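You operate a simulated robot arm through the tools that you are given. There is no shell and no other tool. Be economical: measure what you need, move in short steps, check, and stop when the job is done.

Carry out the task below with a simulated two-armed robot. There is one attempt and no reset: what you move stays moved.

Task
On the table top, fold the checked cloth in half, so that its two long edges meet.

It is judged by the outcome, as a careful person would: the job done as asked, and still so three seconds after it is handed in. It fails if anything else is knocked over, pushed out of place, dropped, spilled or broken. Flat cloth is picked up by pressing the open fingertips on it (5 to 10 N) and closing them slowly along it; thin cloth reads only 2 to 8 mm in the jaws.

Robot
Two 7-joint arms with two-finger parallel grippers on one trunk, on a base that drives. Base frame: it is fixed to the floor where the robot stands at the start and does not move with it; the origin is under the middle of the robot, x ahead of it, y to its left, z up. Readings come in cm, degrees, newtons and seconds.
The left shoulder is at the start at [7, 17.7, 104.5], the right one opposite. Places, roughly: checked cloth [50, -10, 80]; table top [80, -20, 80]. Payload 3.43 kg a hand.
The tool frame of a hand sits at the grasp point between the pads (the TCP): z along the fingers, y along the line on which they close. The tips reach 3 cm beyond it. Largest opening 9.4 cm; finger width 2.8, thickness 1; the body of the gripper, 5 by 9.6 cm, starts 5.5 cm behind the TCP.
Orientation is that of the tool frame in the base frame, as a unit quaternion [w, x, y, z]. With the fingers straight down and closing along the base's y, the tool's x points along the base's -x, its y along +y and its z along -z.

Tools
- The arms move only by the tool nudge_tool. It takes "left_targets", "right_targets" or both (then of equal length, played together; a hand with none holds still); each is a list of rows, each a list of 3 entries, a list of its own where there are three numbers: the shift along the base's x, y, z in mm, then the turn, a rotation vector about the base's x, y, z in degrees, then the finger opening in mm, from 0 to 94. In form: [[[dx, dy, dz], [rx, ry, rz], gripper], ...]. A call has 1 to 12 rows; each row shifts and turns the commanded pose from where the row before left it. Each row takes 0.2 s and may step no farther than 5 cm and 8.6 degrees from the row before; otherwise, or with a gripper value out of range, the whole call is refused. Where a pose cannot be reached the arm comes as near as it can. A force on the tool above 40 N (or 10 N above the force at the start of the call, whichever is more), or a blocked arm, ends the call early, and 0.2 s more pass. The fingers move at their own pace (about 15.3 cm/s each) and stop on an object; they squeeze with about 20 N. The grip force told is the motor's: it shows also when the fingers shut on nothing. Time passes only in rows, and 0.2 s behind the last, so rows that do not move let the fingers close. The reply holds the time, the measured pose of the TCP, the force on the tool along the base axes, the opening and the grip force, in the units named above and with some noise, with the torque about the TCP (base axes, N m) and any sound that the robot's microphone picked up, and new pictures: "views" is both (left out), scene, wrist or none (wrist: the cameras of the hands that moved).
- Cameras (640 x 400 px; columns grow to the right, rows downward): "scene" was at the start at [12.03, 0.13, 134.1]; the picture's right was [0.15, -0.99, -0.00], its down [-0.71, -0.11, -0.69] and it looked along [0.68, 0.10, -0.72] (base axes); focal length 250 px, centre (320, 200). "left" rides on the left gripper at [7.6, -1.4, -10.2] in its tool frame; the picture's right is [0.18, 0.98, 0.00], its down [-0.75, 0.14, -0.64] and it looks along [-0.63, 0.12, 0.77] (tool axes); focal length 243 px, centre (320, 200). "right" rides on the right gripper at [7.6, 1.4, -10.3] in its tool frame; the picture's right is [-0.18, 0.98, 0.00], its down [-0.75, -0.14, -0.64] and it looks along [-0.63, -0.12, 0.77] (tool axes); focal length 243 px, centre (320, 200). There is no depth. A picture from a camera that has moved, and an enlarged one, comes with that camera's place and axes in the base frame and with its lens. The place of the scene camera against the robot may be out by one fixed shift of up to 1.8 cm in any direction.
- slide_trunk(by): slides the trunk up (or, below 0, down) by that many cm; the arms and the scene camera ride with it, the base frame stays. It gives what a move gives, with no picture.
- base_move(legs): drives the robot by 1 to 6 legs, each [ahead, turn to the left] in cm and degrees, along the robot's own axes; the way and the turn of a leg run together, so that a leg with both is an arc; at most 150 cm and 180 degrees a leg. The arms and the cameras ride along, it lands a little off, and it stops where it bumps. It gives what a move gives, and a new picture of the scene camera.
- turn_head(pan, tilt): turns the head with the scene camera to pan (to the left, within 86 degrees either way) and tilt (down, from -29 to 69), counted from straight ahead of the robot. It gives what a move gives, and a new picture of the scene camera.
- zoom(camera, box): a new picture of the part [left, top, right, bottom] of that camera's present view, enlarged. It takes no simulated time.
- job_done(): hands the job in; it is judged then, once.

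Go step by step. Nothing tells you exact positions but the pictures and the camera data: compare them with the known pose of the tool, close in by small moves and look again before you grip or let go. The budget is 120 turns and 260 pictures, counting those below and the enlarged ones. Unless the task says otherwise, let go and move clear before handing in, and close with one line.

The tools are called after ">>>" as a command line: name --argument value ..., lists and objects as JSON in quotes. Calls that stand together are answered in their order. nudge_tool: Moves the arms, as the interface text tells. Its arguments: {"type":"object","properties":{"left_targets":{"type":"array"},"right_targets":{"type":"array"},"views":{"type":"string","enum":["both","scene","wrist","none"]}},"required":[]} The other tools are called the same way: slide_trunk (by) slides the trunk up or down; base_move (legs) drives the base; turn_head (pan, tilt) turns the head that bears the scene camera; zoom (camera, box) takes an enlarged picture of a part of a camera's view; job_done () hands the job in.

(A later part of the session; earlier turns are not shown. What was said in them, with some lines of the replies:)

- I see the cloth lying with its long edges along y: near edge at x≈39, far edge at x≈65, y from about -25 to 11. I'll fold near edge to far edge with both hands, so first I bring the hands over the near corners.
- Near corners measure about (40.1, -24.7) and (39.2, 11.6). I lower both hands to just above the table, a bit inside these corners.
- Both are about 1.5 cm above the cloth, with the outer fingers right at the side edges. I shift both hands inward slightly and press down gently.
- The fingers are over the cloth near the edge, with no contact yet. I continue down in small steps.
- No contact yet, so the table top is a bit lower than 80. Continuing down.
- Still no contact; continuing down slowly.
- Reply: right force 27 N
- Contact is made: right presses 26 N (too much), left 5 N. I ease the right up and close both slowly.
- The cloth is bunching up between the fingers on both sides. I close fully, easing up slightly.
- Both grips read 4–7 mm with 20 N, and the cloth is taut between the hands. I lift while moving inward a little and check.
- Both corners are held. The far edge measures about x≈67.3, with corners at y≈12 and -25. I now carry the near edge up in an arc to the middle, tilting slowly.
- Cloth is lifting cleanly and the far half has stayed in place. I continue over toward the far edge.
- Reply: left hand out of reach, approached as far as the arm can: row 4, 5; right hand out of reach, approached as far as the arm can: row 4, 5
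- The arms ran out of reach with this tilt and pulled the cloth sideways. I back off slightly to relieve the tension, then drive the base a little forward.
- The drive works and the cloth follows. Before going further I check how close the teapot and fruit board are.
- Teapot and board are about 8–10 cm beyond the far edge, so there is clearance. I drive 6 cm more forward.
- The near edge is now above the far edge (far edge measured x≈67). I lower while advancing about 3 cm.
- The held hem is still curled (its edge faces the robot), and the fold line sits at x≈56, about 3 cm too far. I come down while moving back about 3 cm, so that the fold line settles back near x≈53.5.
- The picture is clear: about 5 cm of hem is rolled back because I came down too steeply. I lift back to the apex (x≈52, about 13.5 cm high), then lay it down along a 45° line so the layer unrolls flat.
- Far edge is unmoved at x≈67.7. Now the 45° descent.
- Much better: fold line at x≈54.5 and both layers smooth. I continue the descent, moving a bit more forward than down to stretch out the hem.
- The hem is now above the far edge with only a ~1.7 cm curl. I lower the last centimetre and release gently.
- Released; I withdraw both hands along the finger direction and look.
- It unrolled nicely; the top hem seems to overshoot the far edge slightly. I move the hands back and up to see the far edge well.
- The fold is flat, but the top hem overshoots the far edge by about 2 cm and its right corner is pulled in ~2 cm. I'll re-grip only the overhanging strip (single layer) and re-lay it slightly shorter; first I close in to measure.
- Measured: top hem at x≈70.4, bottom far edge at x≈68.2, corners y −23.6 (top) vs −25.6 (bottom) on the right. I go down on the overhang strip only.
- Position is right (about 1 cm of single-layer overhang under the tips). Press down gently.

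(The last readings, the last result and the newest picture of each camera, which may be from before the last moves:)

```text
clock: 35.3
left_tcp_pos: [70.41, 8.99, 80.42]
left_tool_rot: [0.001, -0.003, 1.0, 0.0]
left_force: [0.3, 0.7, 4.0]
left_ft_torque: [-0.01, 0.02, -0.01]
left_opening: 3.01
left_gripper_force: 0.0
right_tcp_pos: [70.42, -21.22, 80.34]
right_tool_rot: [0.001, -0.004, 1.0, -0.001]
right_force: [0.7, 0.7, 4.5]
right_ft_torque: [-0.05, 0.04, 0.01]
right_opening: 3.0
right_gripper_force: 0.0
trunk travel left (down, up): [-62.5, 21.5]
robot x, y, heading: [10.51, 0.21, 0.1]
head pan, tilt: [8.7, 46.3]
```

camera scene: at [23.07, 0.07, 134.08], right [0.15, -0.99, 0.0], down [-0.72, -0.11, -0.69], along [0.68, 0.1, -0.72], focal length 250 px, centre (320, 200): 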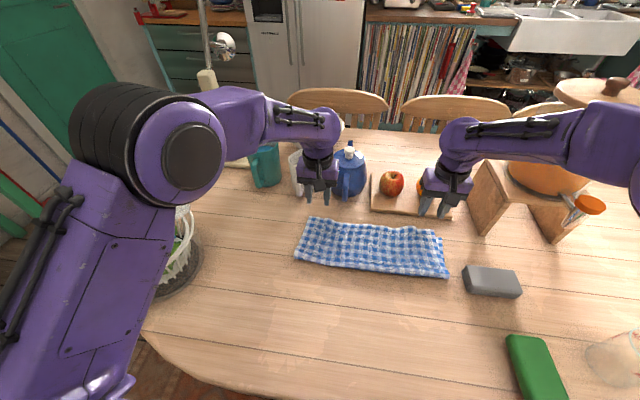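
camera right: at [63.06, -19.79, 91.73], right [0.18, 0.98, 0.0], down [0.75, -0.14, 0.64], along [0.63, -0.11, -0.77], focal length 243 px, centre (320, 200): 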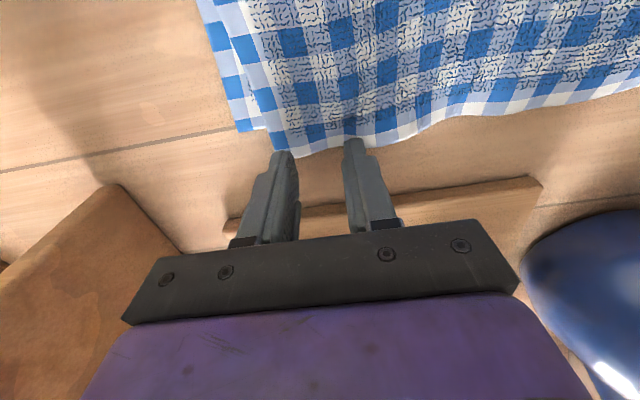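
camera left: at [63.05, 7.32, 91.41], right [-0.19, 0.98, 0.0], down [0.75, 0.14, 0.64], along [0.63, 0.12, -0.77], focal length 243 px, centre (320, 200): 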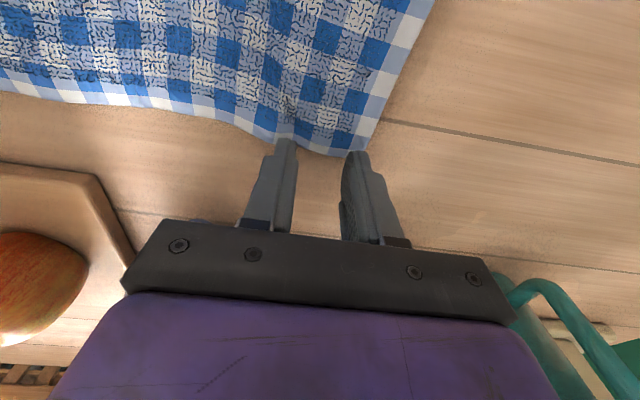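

Light contact on both; press slightly more and close slowly.

>>> nudge_tool --left_targets '[[[0, 0, -0.5], [0, 0, 0], 30], [[0, 0, 0], [0, 0, 0], 26], [[0, 0, 0], [0, 0, 0], 22], [[0, 0, 0], [0, 0, 0], 18], [[0, 0, 0], [0, 0, 0], 14], [[0, 0, 0], [0, 0, 0], 10], [[0, 0, 0], [0, 0, 0], 6], [[0, 0, 0], [0, 0, 0], 2], [[0, 0, 0], [0, 0, 0], 0], [[0, 0, 0], [0, 0, 0], 0]]' --right_targets '[[[0, 0, -0.5], [0, 0, 0], 30], [[0, 0, 0], [0, 0, 0], 26], [[0, 0, 0], [0, 0, 0], 22], [[0, 0, 0], [0, 0, 0], 18], [[0, 0, 0], [0, 0, 0], 14], [[0, 0, 0], [0, 0, 0], 10], [[0, 0, 0], [0, 0, 0], 6], [[0, 0, 0], [0, 0, 0], 2], [[0, 0, 0], [0, 0, 0], 0], [[0, 0, 0], [0, 0, 0], 0]]' --views "wrist"

```text
clock: 37.5
left_tcp_pos: [70.39, 8.93, 80.19]
left_tool_rot: [0.001, -0.002, 1.0, 0.0]
left_force: [-0.1, 0.5, 5.4]
left_ft_torque: [0.0, 0.06, 0.03]
left_opening: 0.36
left_gripper_force: 19.9
right_tcp_pos: [70.4, -21.35, 80.47]
right_tool_rot: [0.002, -0.004, 1.0, -0.001]
right_force: [0.0, -0.5, 1.9]
right_ft_torque: [-0.02, 0.01, 0.02]
right_opening: 0.39
right_gripper_force: 19.6
trunk travel left (down, up): [-62.5, 21.5]
robot x, y, heading: [11.0, 0.37, 0.2]
head pan, tilt: [8.7, 46.3]
camera right: at [62.7, -19.9, 90.6], right [0.18, 0.98, 0.0], down [0.75, -0.14, 0.64], along [0.63, -0.11, -0.76], focal length 243 px, centre (320, 200)
camera left: at [62.74, 7.33, 90.47], right [-0.19, 0.98, 0.0], down [0.75, 0.14, 0.64], along [0.63, 0.12, -0.77], focal length 243 px, centre (320, 200)
```

right: 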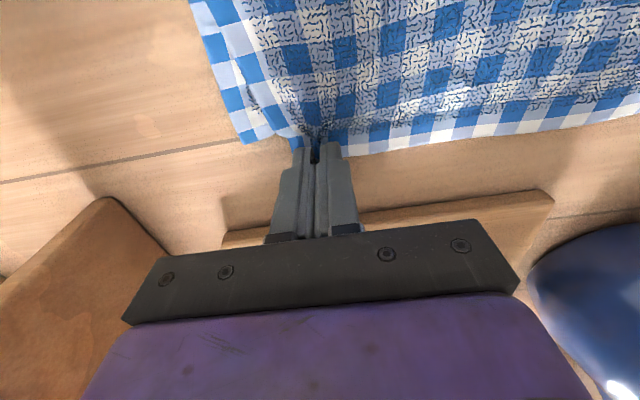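
left: 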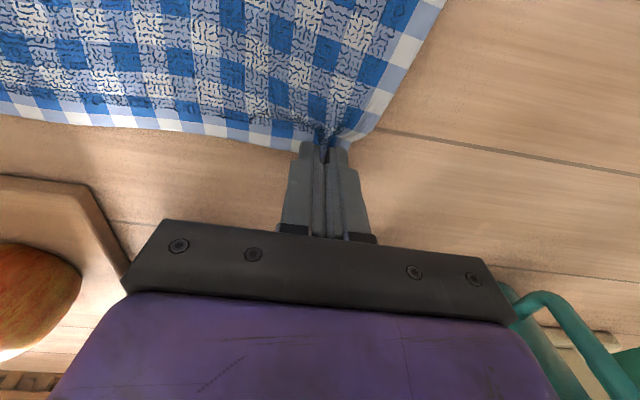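

Both hold (4 mm each), and now the hem is held with its edge pointing the right way. I lift back to the apex along the reverse path.

>>> nudge_tool --left_targets '[[[-8, 0, 14], [0, 0, 0], 0], [[-14, 0, 14], [0, 0, 0], 0], [[-14, 0, 14], [0, 0, 0], 0], [[-16, 0, 14], [0, 0, 0], 0], [[-16, 0, 14], [0, 0, 0], 0], [[-16, 0, 14], [0, 0, 0], 0], [[-18, 0, 14], [0, 0, 0], 0], [[-18, 0, 14], [0, 0, 0], 0], [[-18, 0, 12], [0, 0, 0], 0], [[-18, 0, 8], [0, 0, 0], 0], [[-18, 0, 4], [0, 0, 0], 0], [[-15, 0, 0], [0, 0, 0], 0]]' --right_targets '[[[-8, 0, 14], [0, 0, 0], 0], [[-14, 0, 14], [0, 0, 0], 0], [[-14, 0, 14], [0, 0, 0], 0], [[-16, 0, 14], [0, 0, 0], 0], [[-16, 0, 14], [0, 0, 0], 0], [[-16, 0, 14], [0, 0, 0], 0], [[-18, 0, 14], [0, 0, 0], 0], [[-18, -1, 14], [0, 0, 0], 0], [[-18, -1, 12], [0, 0, 0], 0], [[-18, -1, 8], [0, 0, 0], 0], [[-18, -1, 4], [0, 0, 0], 0], [[-15, -1, 0], [0, 0, 0], 0]]'

>>> zoom --camera "scene" --box '[270, 190, 480, 310]'

```text
clock: 40.1
left_tcp_pos: [51.65, 8.55, 93.88]
left_tool_rot: [0.0, -0.002, 1.0, 0.002]
left_force: [0.8, -0.6, -0.4]
left_ft_torque: [-0.05, 0.0, 0.03]
left_opening: 0.39
left_gripper_force: 20.2
right_tcp_pos: [51.67, -22.23, 93.85]
right_tool_rot: [0.002, -0.003, 1.0, 0.003]
right_force: [-0.1, 0.5, -0.3]
right_ft_torque: [0.08, 0.01, -0.02]
right_opening: 0.38
right_gripper_force: 20.1
trunk travel left (down, up): [-62.5, 21.5]
robot x, y, heading: [10.46, -0.14, 0.1]
head pan, tilt: [8.7, 46.3]
camera scene: at [22.78, -0.29, 134.11], right [0.15, -0.99, 0.0], down [-0.71, -0.11, -0.69], along [0.68, 0.11, -0.72], focal length 250 px, centre (320, 200)
camera right: at [43.88, -20.82, 104.09], right [0.18, 0.98, 0.0], down [0.75, -0.14, 0.64], along [0.63, -0.11, -0.76], focal length 243 px, centre (320, 200)
camera left: at [43.92, 6.96, 104.04], right [-0.19, 0.98, 0.0], down [0.75, 0.14, 0.64], along [0.63, 0.12, -0.77], focal length 243 px, centre (320, 200)
```

scene: 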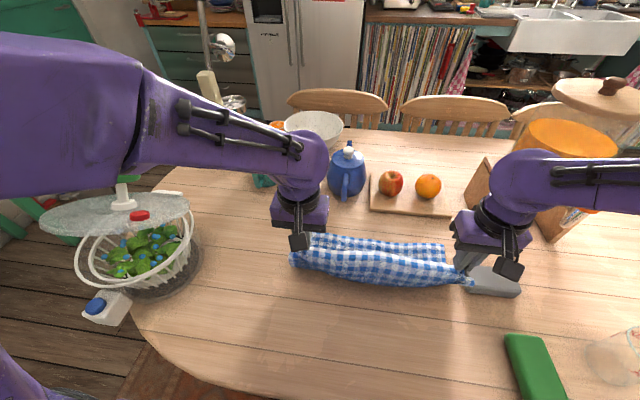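
right: 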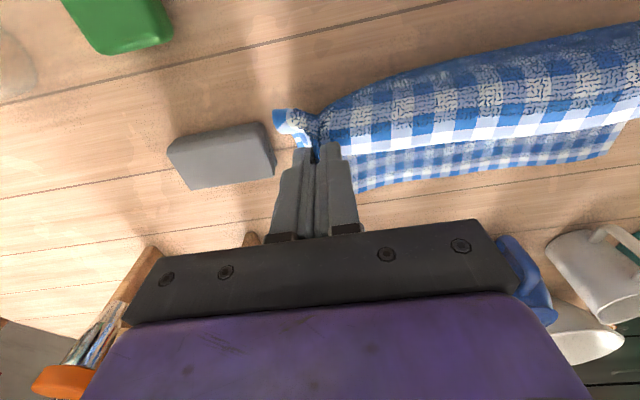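
left: 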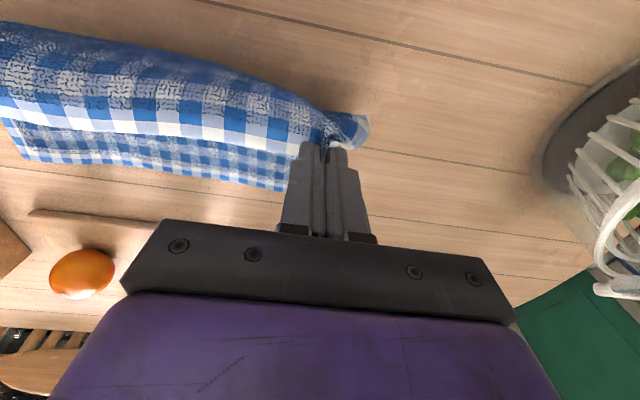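

```text
3.05 times, centred on (375, 250) of scene
camera zoom: at [22.78, -0.29, 134.11], right [0.15, -0.99, 0.0], down [-0.71, -0.11, -0.69], along [0.68, 0.11, -0.72], focal length 763 px, centre (152, 48)
```

zoom: 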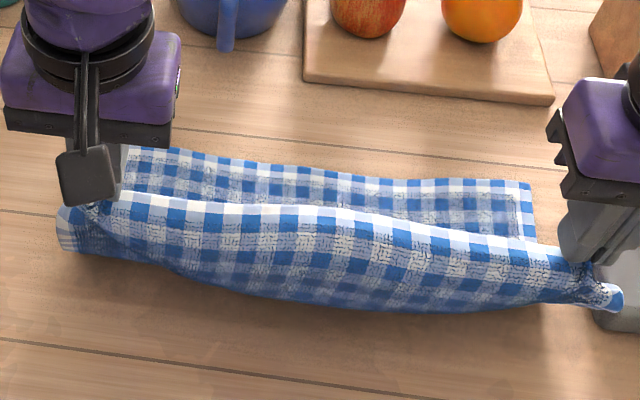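

The bottom layer slid back about 2 cm (far edge now near x≈66), still flat. I now descend at 45° in steps, then measure before the final alignment.

>>> nudge_tool --left_targets '[[[8, 0, -10], [0, 0, 0], 0], [[10, 0, -11], [0, 0, 0], 0], [[10, 0, -11], [0, 0, 0], 0], [[11, 0, -11], [0, 0, 0], 0], [[11, 0, -11], [0, 0, 0], 0], [[12, 0, -11], [0, 0, 0], 0], [[12, 0, -11], [0, 0, 0], 0], [[12, 0, -11], [0, 0, 0], 0]]' --right_targets '[[[8, 0, -10], [0, 0, 0], 0], [[10, 0, -11], [0, 0, 0], 0], [[10, 0, -11], [0, 0, 0], 0], [[11, 0, -11], [0, 0, 0], 0], [[11, 0, -11], [0, 0, 0], 0], [[12, 0, -11], [0, 0, 0], 0], [[12, 0, -11], [0, 0, 0], 0], [[12, 0, -11], [0, 0, 0], 0]]'

>>> zoom --camera "scene" --box '[270, 190, 480, 310]'

```text
clock: 41.9
left_tcp_pos: [60.25, 8.93, 85.04]
left_tool_rot: [0.0, -0.003, 1.0, 0.0]
left_force: [0.4, -1.5, 0.1]
left_ft_torque: [-0.06, 0.0, -0.01]
left_opening: 0.36
left_gripper_force: 20.1
right_tcp_pos: [60.3, -21.85, 84.92]
right_tool_rot: [0.0, -0.003, 1.0, 0.0]
right_force: [0.0, 2.3, -0.5]
right_ft_torque: [0.06, 0.02, -0.03]
right_opening: 0.39
right_gripper_force: 19.6
trunk travel left (down, up): [-62.5, 21.5]
robot x, y, heading: [10.45, -0.22, 0.1]
head pan, tilt: [8.7, 46.3]
camera scene: at [23.02, 0.13, 134.08], right [0.15, -0.99, 0.0], down [-0.72, -0.11, -0.69], along [0.68, 0.1, -0.72], focal length 250 px, centre (320, 200)
camera right: at [52.64, -20.51, 95.22], right [0.18, 0.98, 0.0], down [0.75, -0.14, 0.64], along [0.63, -0.11, -0.77], focal length 243 px, centre (320, 200)
camera left: at [52.64, 7.43, 95.12], right [-0.19, 0.98, 0.0], down [0.75, 0.14, 0.64], along [0.63, 0.12, -0.77], focal length 243 px, centre (320, 200)
```

scene: 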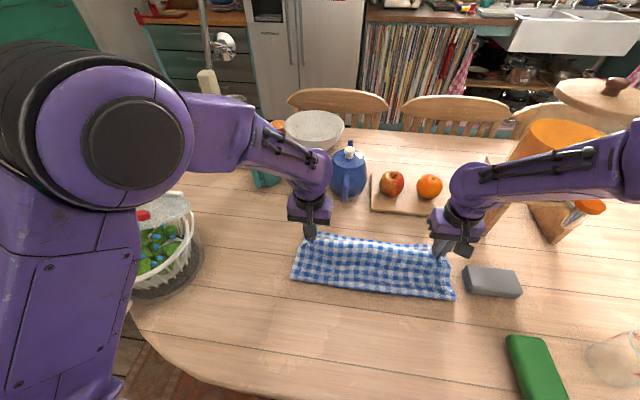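
right: 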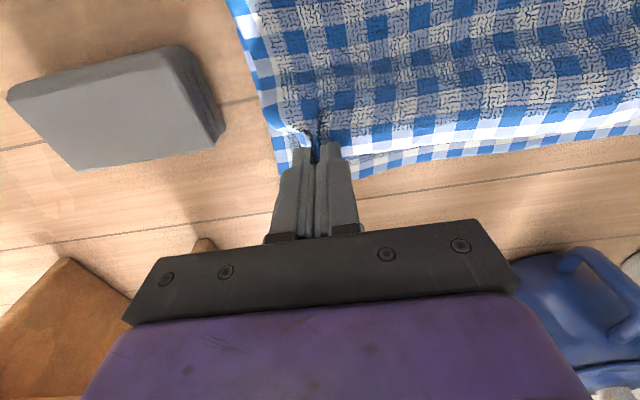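
left: 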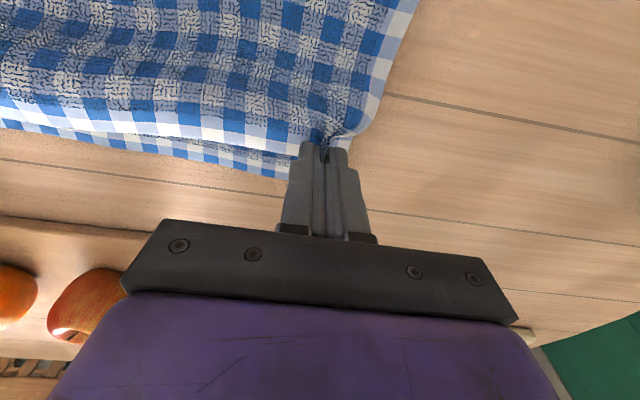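

```text
3.05 times, centred on (375, 250) of scene
camera zoom: at [23.02, 0.13, 134.08], right [0.15, -0.99, 0.0], down [-0.72, -0.11, -0.69], along [0.68, 0.1, -0.72], focal length 763 px, centre (152, 48)
```

zoom: 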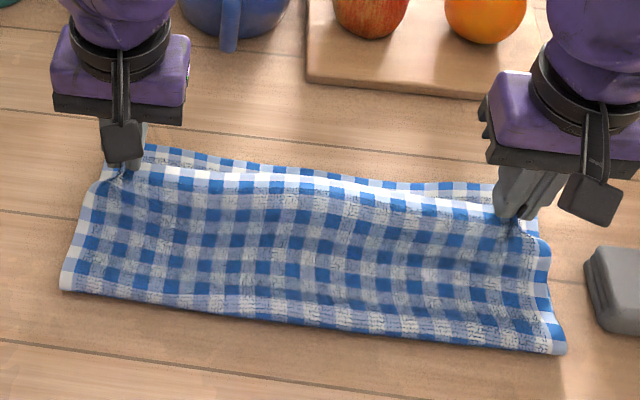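

Very clean now: bottom far edge at x≈65.2, hem approaching it parallel. I continue the descent to bring the hem right onto it, stretching slightly outward.

>>> nudge_tool --left_targets '[[[12, 1, -10], [0, 0, 0], 0], [[12, 1, -10], [0, 0, 0], 0], [[12, 0, -10], [0, 0, 0], 0], [[8, 0, -8], [0, 0, 0], 0]]' --right_targets '[[[12, -2, -10], [0, 0, 0], 0], [[12, -2, -10], [0, 0, 0], 0], [[12, -1, -10], [0, 0, 0], 0], [[8, 0, -8], [0, 0, 0], 0]]'

>>> zoom --camera "scene" --box '[270, 190, 480, 310]'

```text
clock: 42.9
left_tcp_pos: [64.65, 9.13, 81.4]
left_tool_rot: [0.0, -0.002, 1.0, 0.0]
left_force: [0.3, -5.8, -0.6]
left_ft_torque: [-0.21, -0.02, 0.06]
left_opening: 0.38
left_gripper_force: 19.8
right_tcp_pos: [64.73, -22.41, 81.36]
right_tool_rot: [0.001, -0.004, 1.0, 0.0]
right_force: [0.4, 4.9, -0.3]
right_ft_torque: [0.16, 0.0, -0.08]
right_opening: 0.4
right_gripper_force: 20.0
trunk travel left (down, up): [-62.5, 21.5]
robot x, y, heading: [10.87, 0.3, -0.0]
head pan, tilt: [8.7, 46.3]
camera scene: at [22.94, 0.12, 134.09], right [0.15, -0.99, 0.0], down [-0.72, -0.11, -0.69], along [0.68, 0.1, -0.72], focal length 250 px, centre (320, 200)
camera right: at [56.91, -20.92, 91.55], right [0.18, 0.98, 0.0], down [0.75, -0.14, 0.64], along [0.63, -0.11, -0.77], focal length 243 px, centre (320, 200)
camera left: at [56.97, 7.59, 91.46], right [-0.19, 0.98, 0.0], down [0.75, 0.14, 0.64], along [0.63, 0.12, -0.77], focal length 243 px, centre (320, 200)
```

scene: 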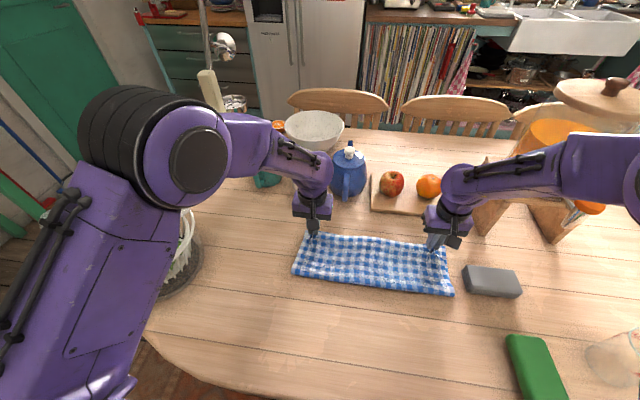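
right: 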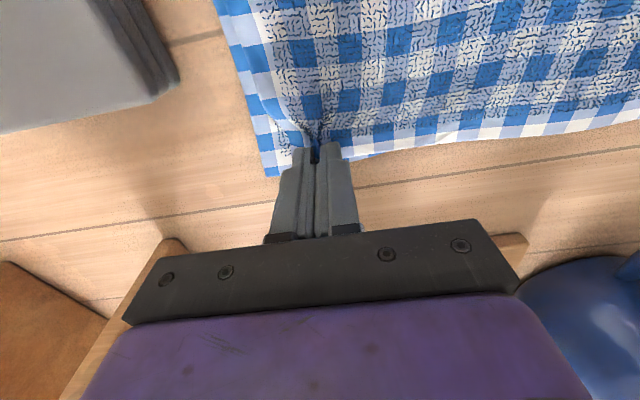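
left: 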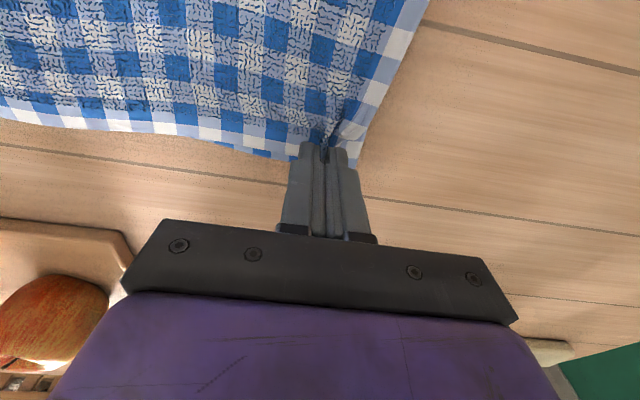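

```text
3.05 times, centred on (375, 250) of scene
camera zoom: at [22.94, 0.12, 134.09], right [0.15, -0.99, 0.0], down [-0.72, -0.11, -0.69], along [0.68, 0.1, -0.72], focal length 763 px, centre (152, 48)
```

zoom: 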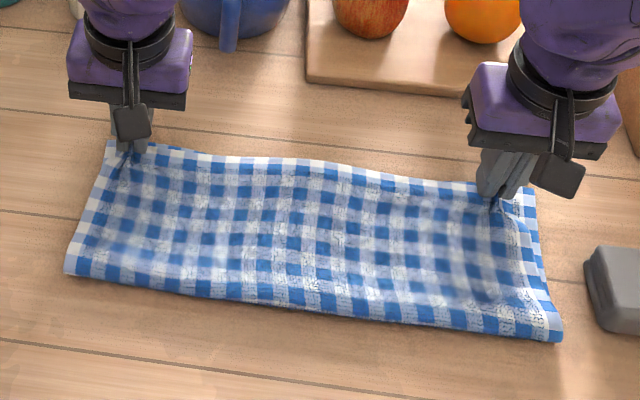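

The hem nearly coincides with the bottom edge (65.1 left, 65.6 right). Final few millimetres forward and down, then release.

>>> nudge_tool --left_targets '[[[3, 0, -4], [0, 0, 0], 0], [[2, 0, -3], [0, 0, 0], 0], [[0, 0, 0], [0, 0, 0], 6], [[0, 0, 0], [0, 0, 0], 10], [[0, 0, 0], [0, 0, 0], 14], [[0, 0, 0], [0, 0, 0], 18], [[0, 0, 0], [0, 0, 0], 20]]' --right_targets '[[[5, -3, -4], [0, 0, 0], 0], [[3, -2, -3], [0, 0, 0], 0], [[0, 0, 0], [0, 0, 0], 6], [[0, 0, 0], [0, 0, 0], 10], [[0, 0, 0], [0, 0, 0], 14], [[0, 0, 0], [0, 0, 0], 18], [[0, 0, 0], [0, 0, 0], 20]]' --views "wrist"

```text
clock: 44.5
left_tcp_pos: [64.95, 9.12, 80.79]
left_tool_rot: [0.001, -0.003, 1.0, 0.0]
left_force: [-0.3, 0.4, 3.0]
left_ft_torque: [0.02, 0.03, -0.02]
left_opening: 1.91
left_gripper_force: 0.1
right_tcp_pos: [65.31, -22.76, 80.69]
right_tool_rot: [0.002, -0.004, 1.0, 0.0]
right_force: [0.4, -0.1, 2.6]
right_ft_torque: [-0.04, 0.07, 0.02]
right_opening: 1.9
right_gripper_force: 0.0
trunk travel left (down, up): [-62.5, 21.5]
robot x, y, heading: [10.68, 0.23, 0.3]
head pan, tilt: [8.7, 46.3]
camera right: at [57.63, -21.37, 90.94], right [0.18, 0.98, 0.0], down [0.75, -0.14, 0.64], along [0.63, -0.11, -0.76], focal length 243 px, centre (320, 200)
camera left: at [57.37, 7.64, 90.86], right [-0.19, 0.98, 0.0], down [0.75, 0.14, 0.64], along [0.63, 0.12, -0.77], focal length 243 px, centre (320, 200)
```

right: 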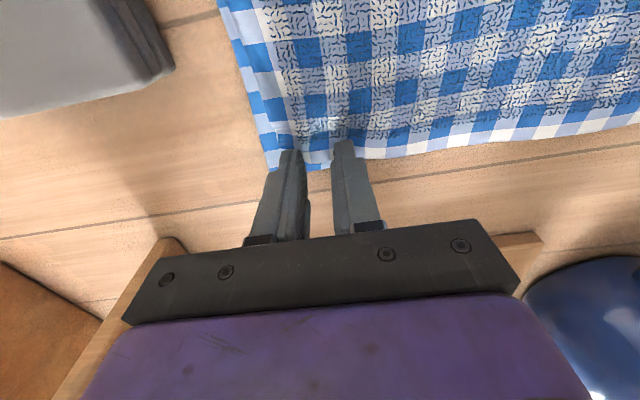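
left: 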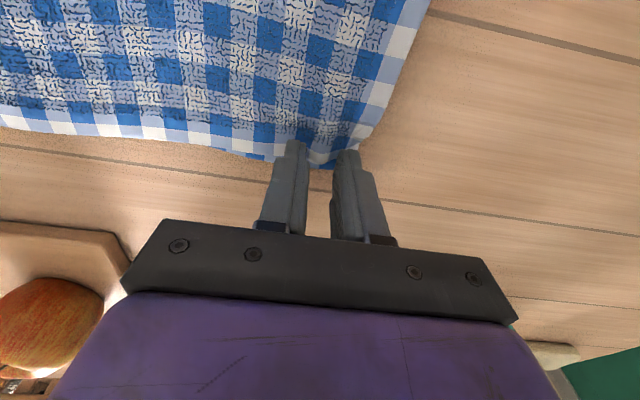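

Edges meet nicely. With the light pressure still on, I spread the fingers to iron out the gathered ridge, then lift straight up and clear.

>>> nudge_tool --left_targets '[[[0, 0, 0], [0, 0, 0], 26], [[0, 0, 0], [0, 0, 0], 32], [[0, 0, 0], [0, 0, 0], 38], [[0, 0, 0], [0, 0, 0], 38], [[0, 0, 5], [0, 0, 0], 38], [[0, 0, 15], [0, 0, 0], 38], [[0, 0, 25], [0, 0, 0], 38], [[0, 0, 30], [0, 0, 0], 38], [[-20, 10, 30], [0, 0, 0], 38], [[-30, 20, 30], [0, 0, 0], 38], [[-30, 20, 20], [0, 0, 0], 38]]' --right_targets '[[[0, 0, 0], [0, 0, 0], 26], [[0, 0, 0], [0, 0, 0], 32], [[0, 0, 0], [0, 0, 0], 38], [[0, 0, 0], [0, 0, 0], 38], [[0, 0, 5], [0, 0, 0], 38], [[0, 0, 15], [0, 0, 0], 38], [[0, 0, 25], [0, 0, 0], 38], [[0, 0, 30], [0, 0, 0], 38], [[-20, -5, 30], [0, 0, 0], 38], [[-30, -5, 30], [0, 0, 0], 38], [[-30, -5, 20], [0, 0, 0], 38]]'

>>> zoom --camera "scene" --box '[280, 220, 380, 300]'

>>> zoom --camera "scene" --box '[370, 225, 470, 305]'

```text
clock: 46.9
left_tcp_pos: [57.13, 14.14, 95.9]
left_tool_rot: [0.002, -0.002, 1.0, -0.001]
left_force: [-0.7, -0.1, -0.8]
left_ft_torque: [-0.04, -0.04, 0.02]
left_opening: 3.82
left_gripper_force: 0.1
right_tcp_pos: [57.0, -24.34, 96.52]
right_tool_rot: [0.002, -0.003, 1.0, 0.0]
right_force: [-0.4, -0.6, -0.2]
right_ft_torque: [-0.03, -0.08, 0.03]
right_opening: 3.8
right_gripper_force: 0.0
trunk travel left (down, up): [-62.5, 21.5]
robot x, y, heading: [11.01, -0.15, -0.0]
head pan, tilt: [8.7, 46.3]
camera scene: at [22.49, 0.21, 134.13], right [0.15, -0.99, 0.0], down [-0.71, -0.11, -0.69], along [0.68, 0.1, -0.72], focal length 250 px, centre (320, 200)
camera right: at [49.28, -22.9, 106.65], right [0.18, 0.98, 0.0], down [0.75, -0.14, 0.65], along [0.64, -0.11, -0.76], focal length 243 px, centre (320, 200)
camera left: at [49.4, 12.65, 106.14], right [-0.19, 0.98, 0.0], down [0.75, 0.14, 0.64], along [0.63, 0.12, -0.76], focal length 243 px, centre (320, 200)
```

scene: 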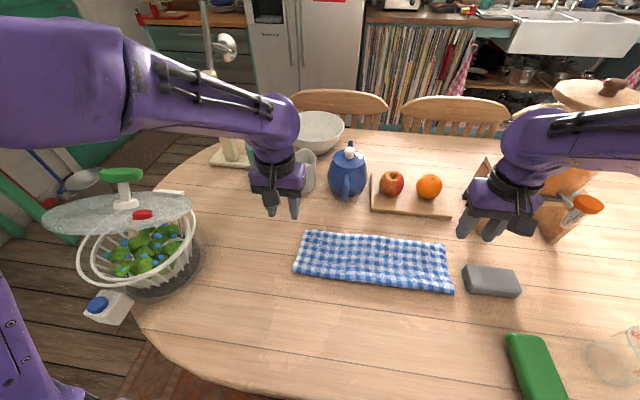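
right: 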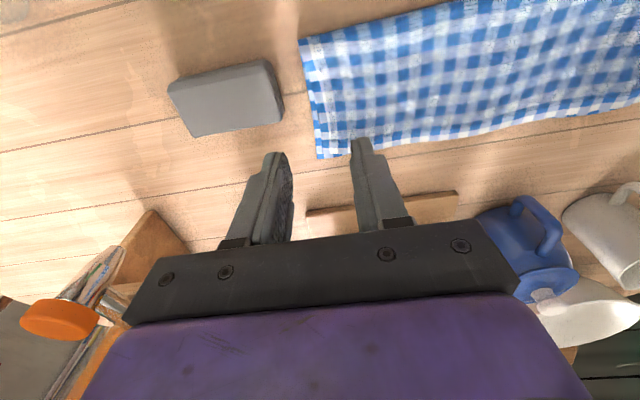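
left: 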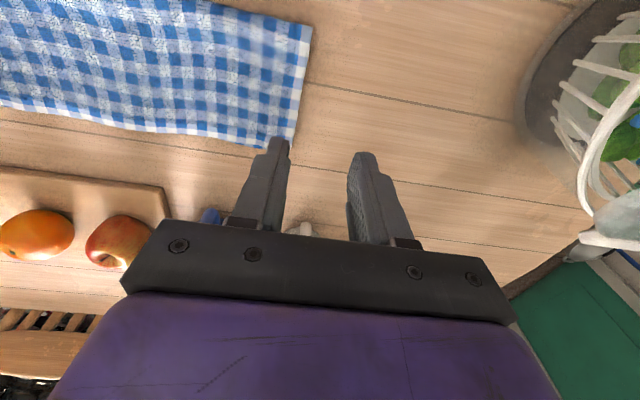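

```text
5.00 times, centred on (330, 260) of scene
camera zoom: at [22.49, 0.21, 134.13], right [0.15, -0.99, 0.0], down [-0.71, -0.11, -0.69], along [0.68, 0.1, -0.72], focal length 1252 px, centre (270, -100)
```

zoom: 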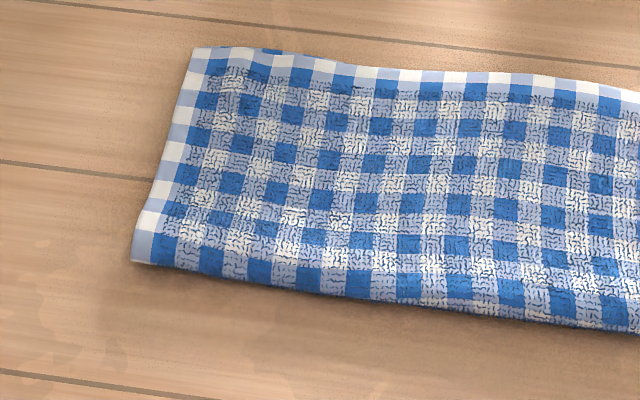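

```text
5.00 times, centred on (420, 265) of scene
camera zoom: at [22.49, 0.21, 134.13], right [0.15, -0.99, 0.0], down [-0.71, -0.11, -0.69], along [0.68, 0.1, -0.72], focal length 1252 px, centre (-180, -125)
```

zoom: 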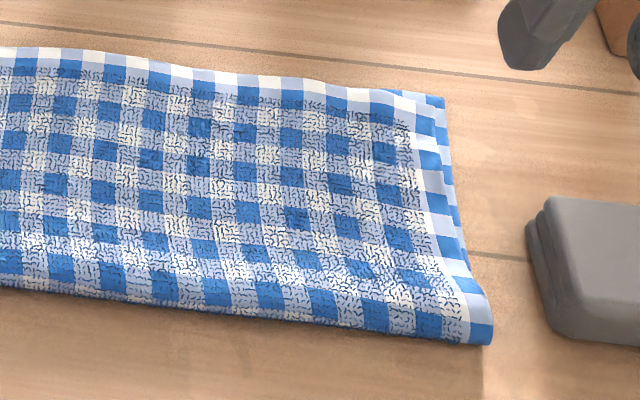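

The cloth lies flat, folded in half. The two long edges line up to within about half a centimetre, nothing else has moved, and both hands are clear, so I hand the job in.

>>> job_done

```text
The job is handed in.
```

The checked cloth is folded in half on the table, with its two long edges meeting to within about half a centimetre; the top layer's right-hand end sits about 1 cm in from the bottom layer's, and the cloth slid roughly 2 cm towards the robot along the way.
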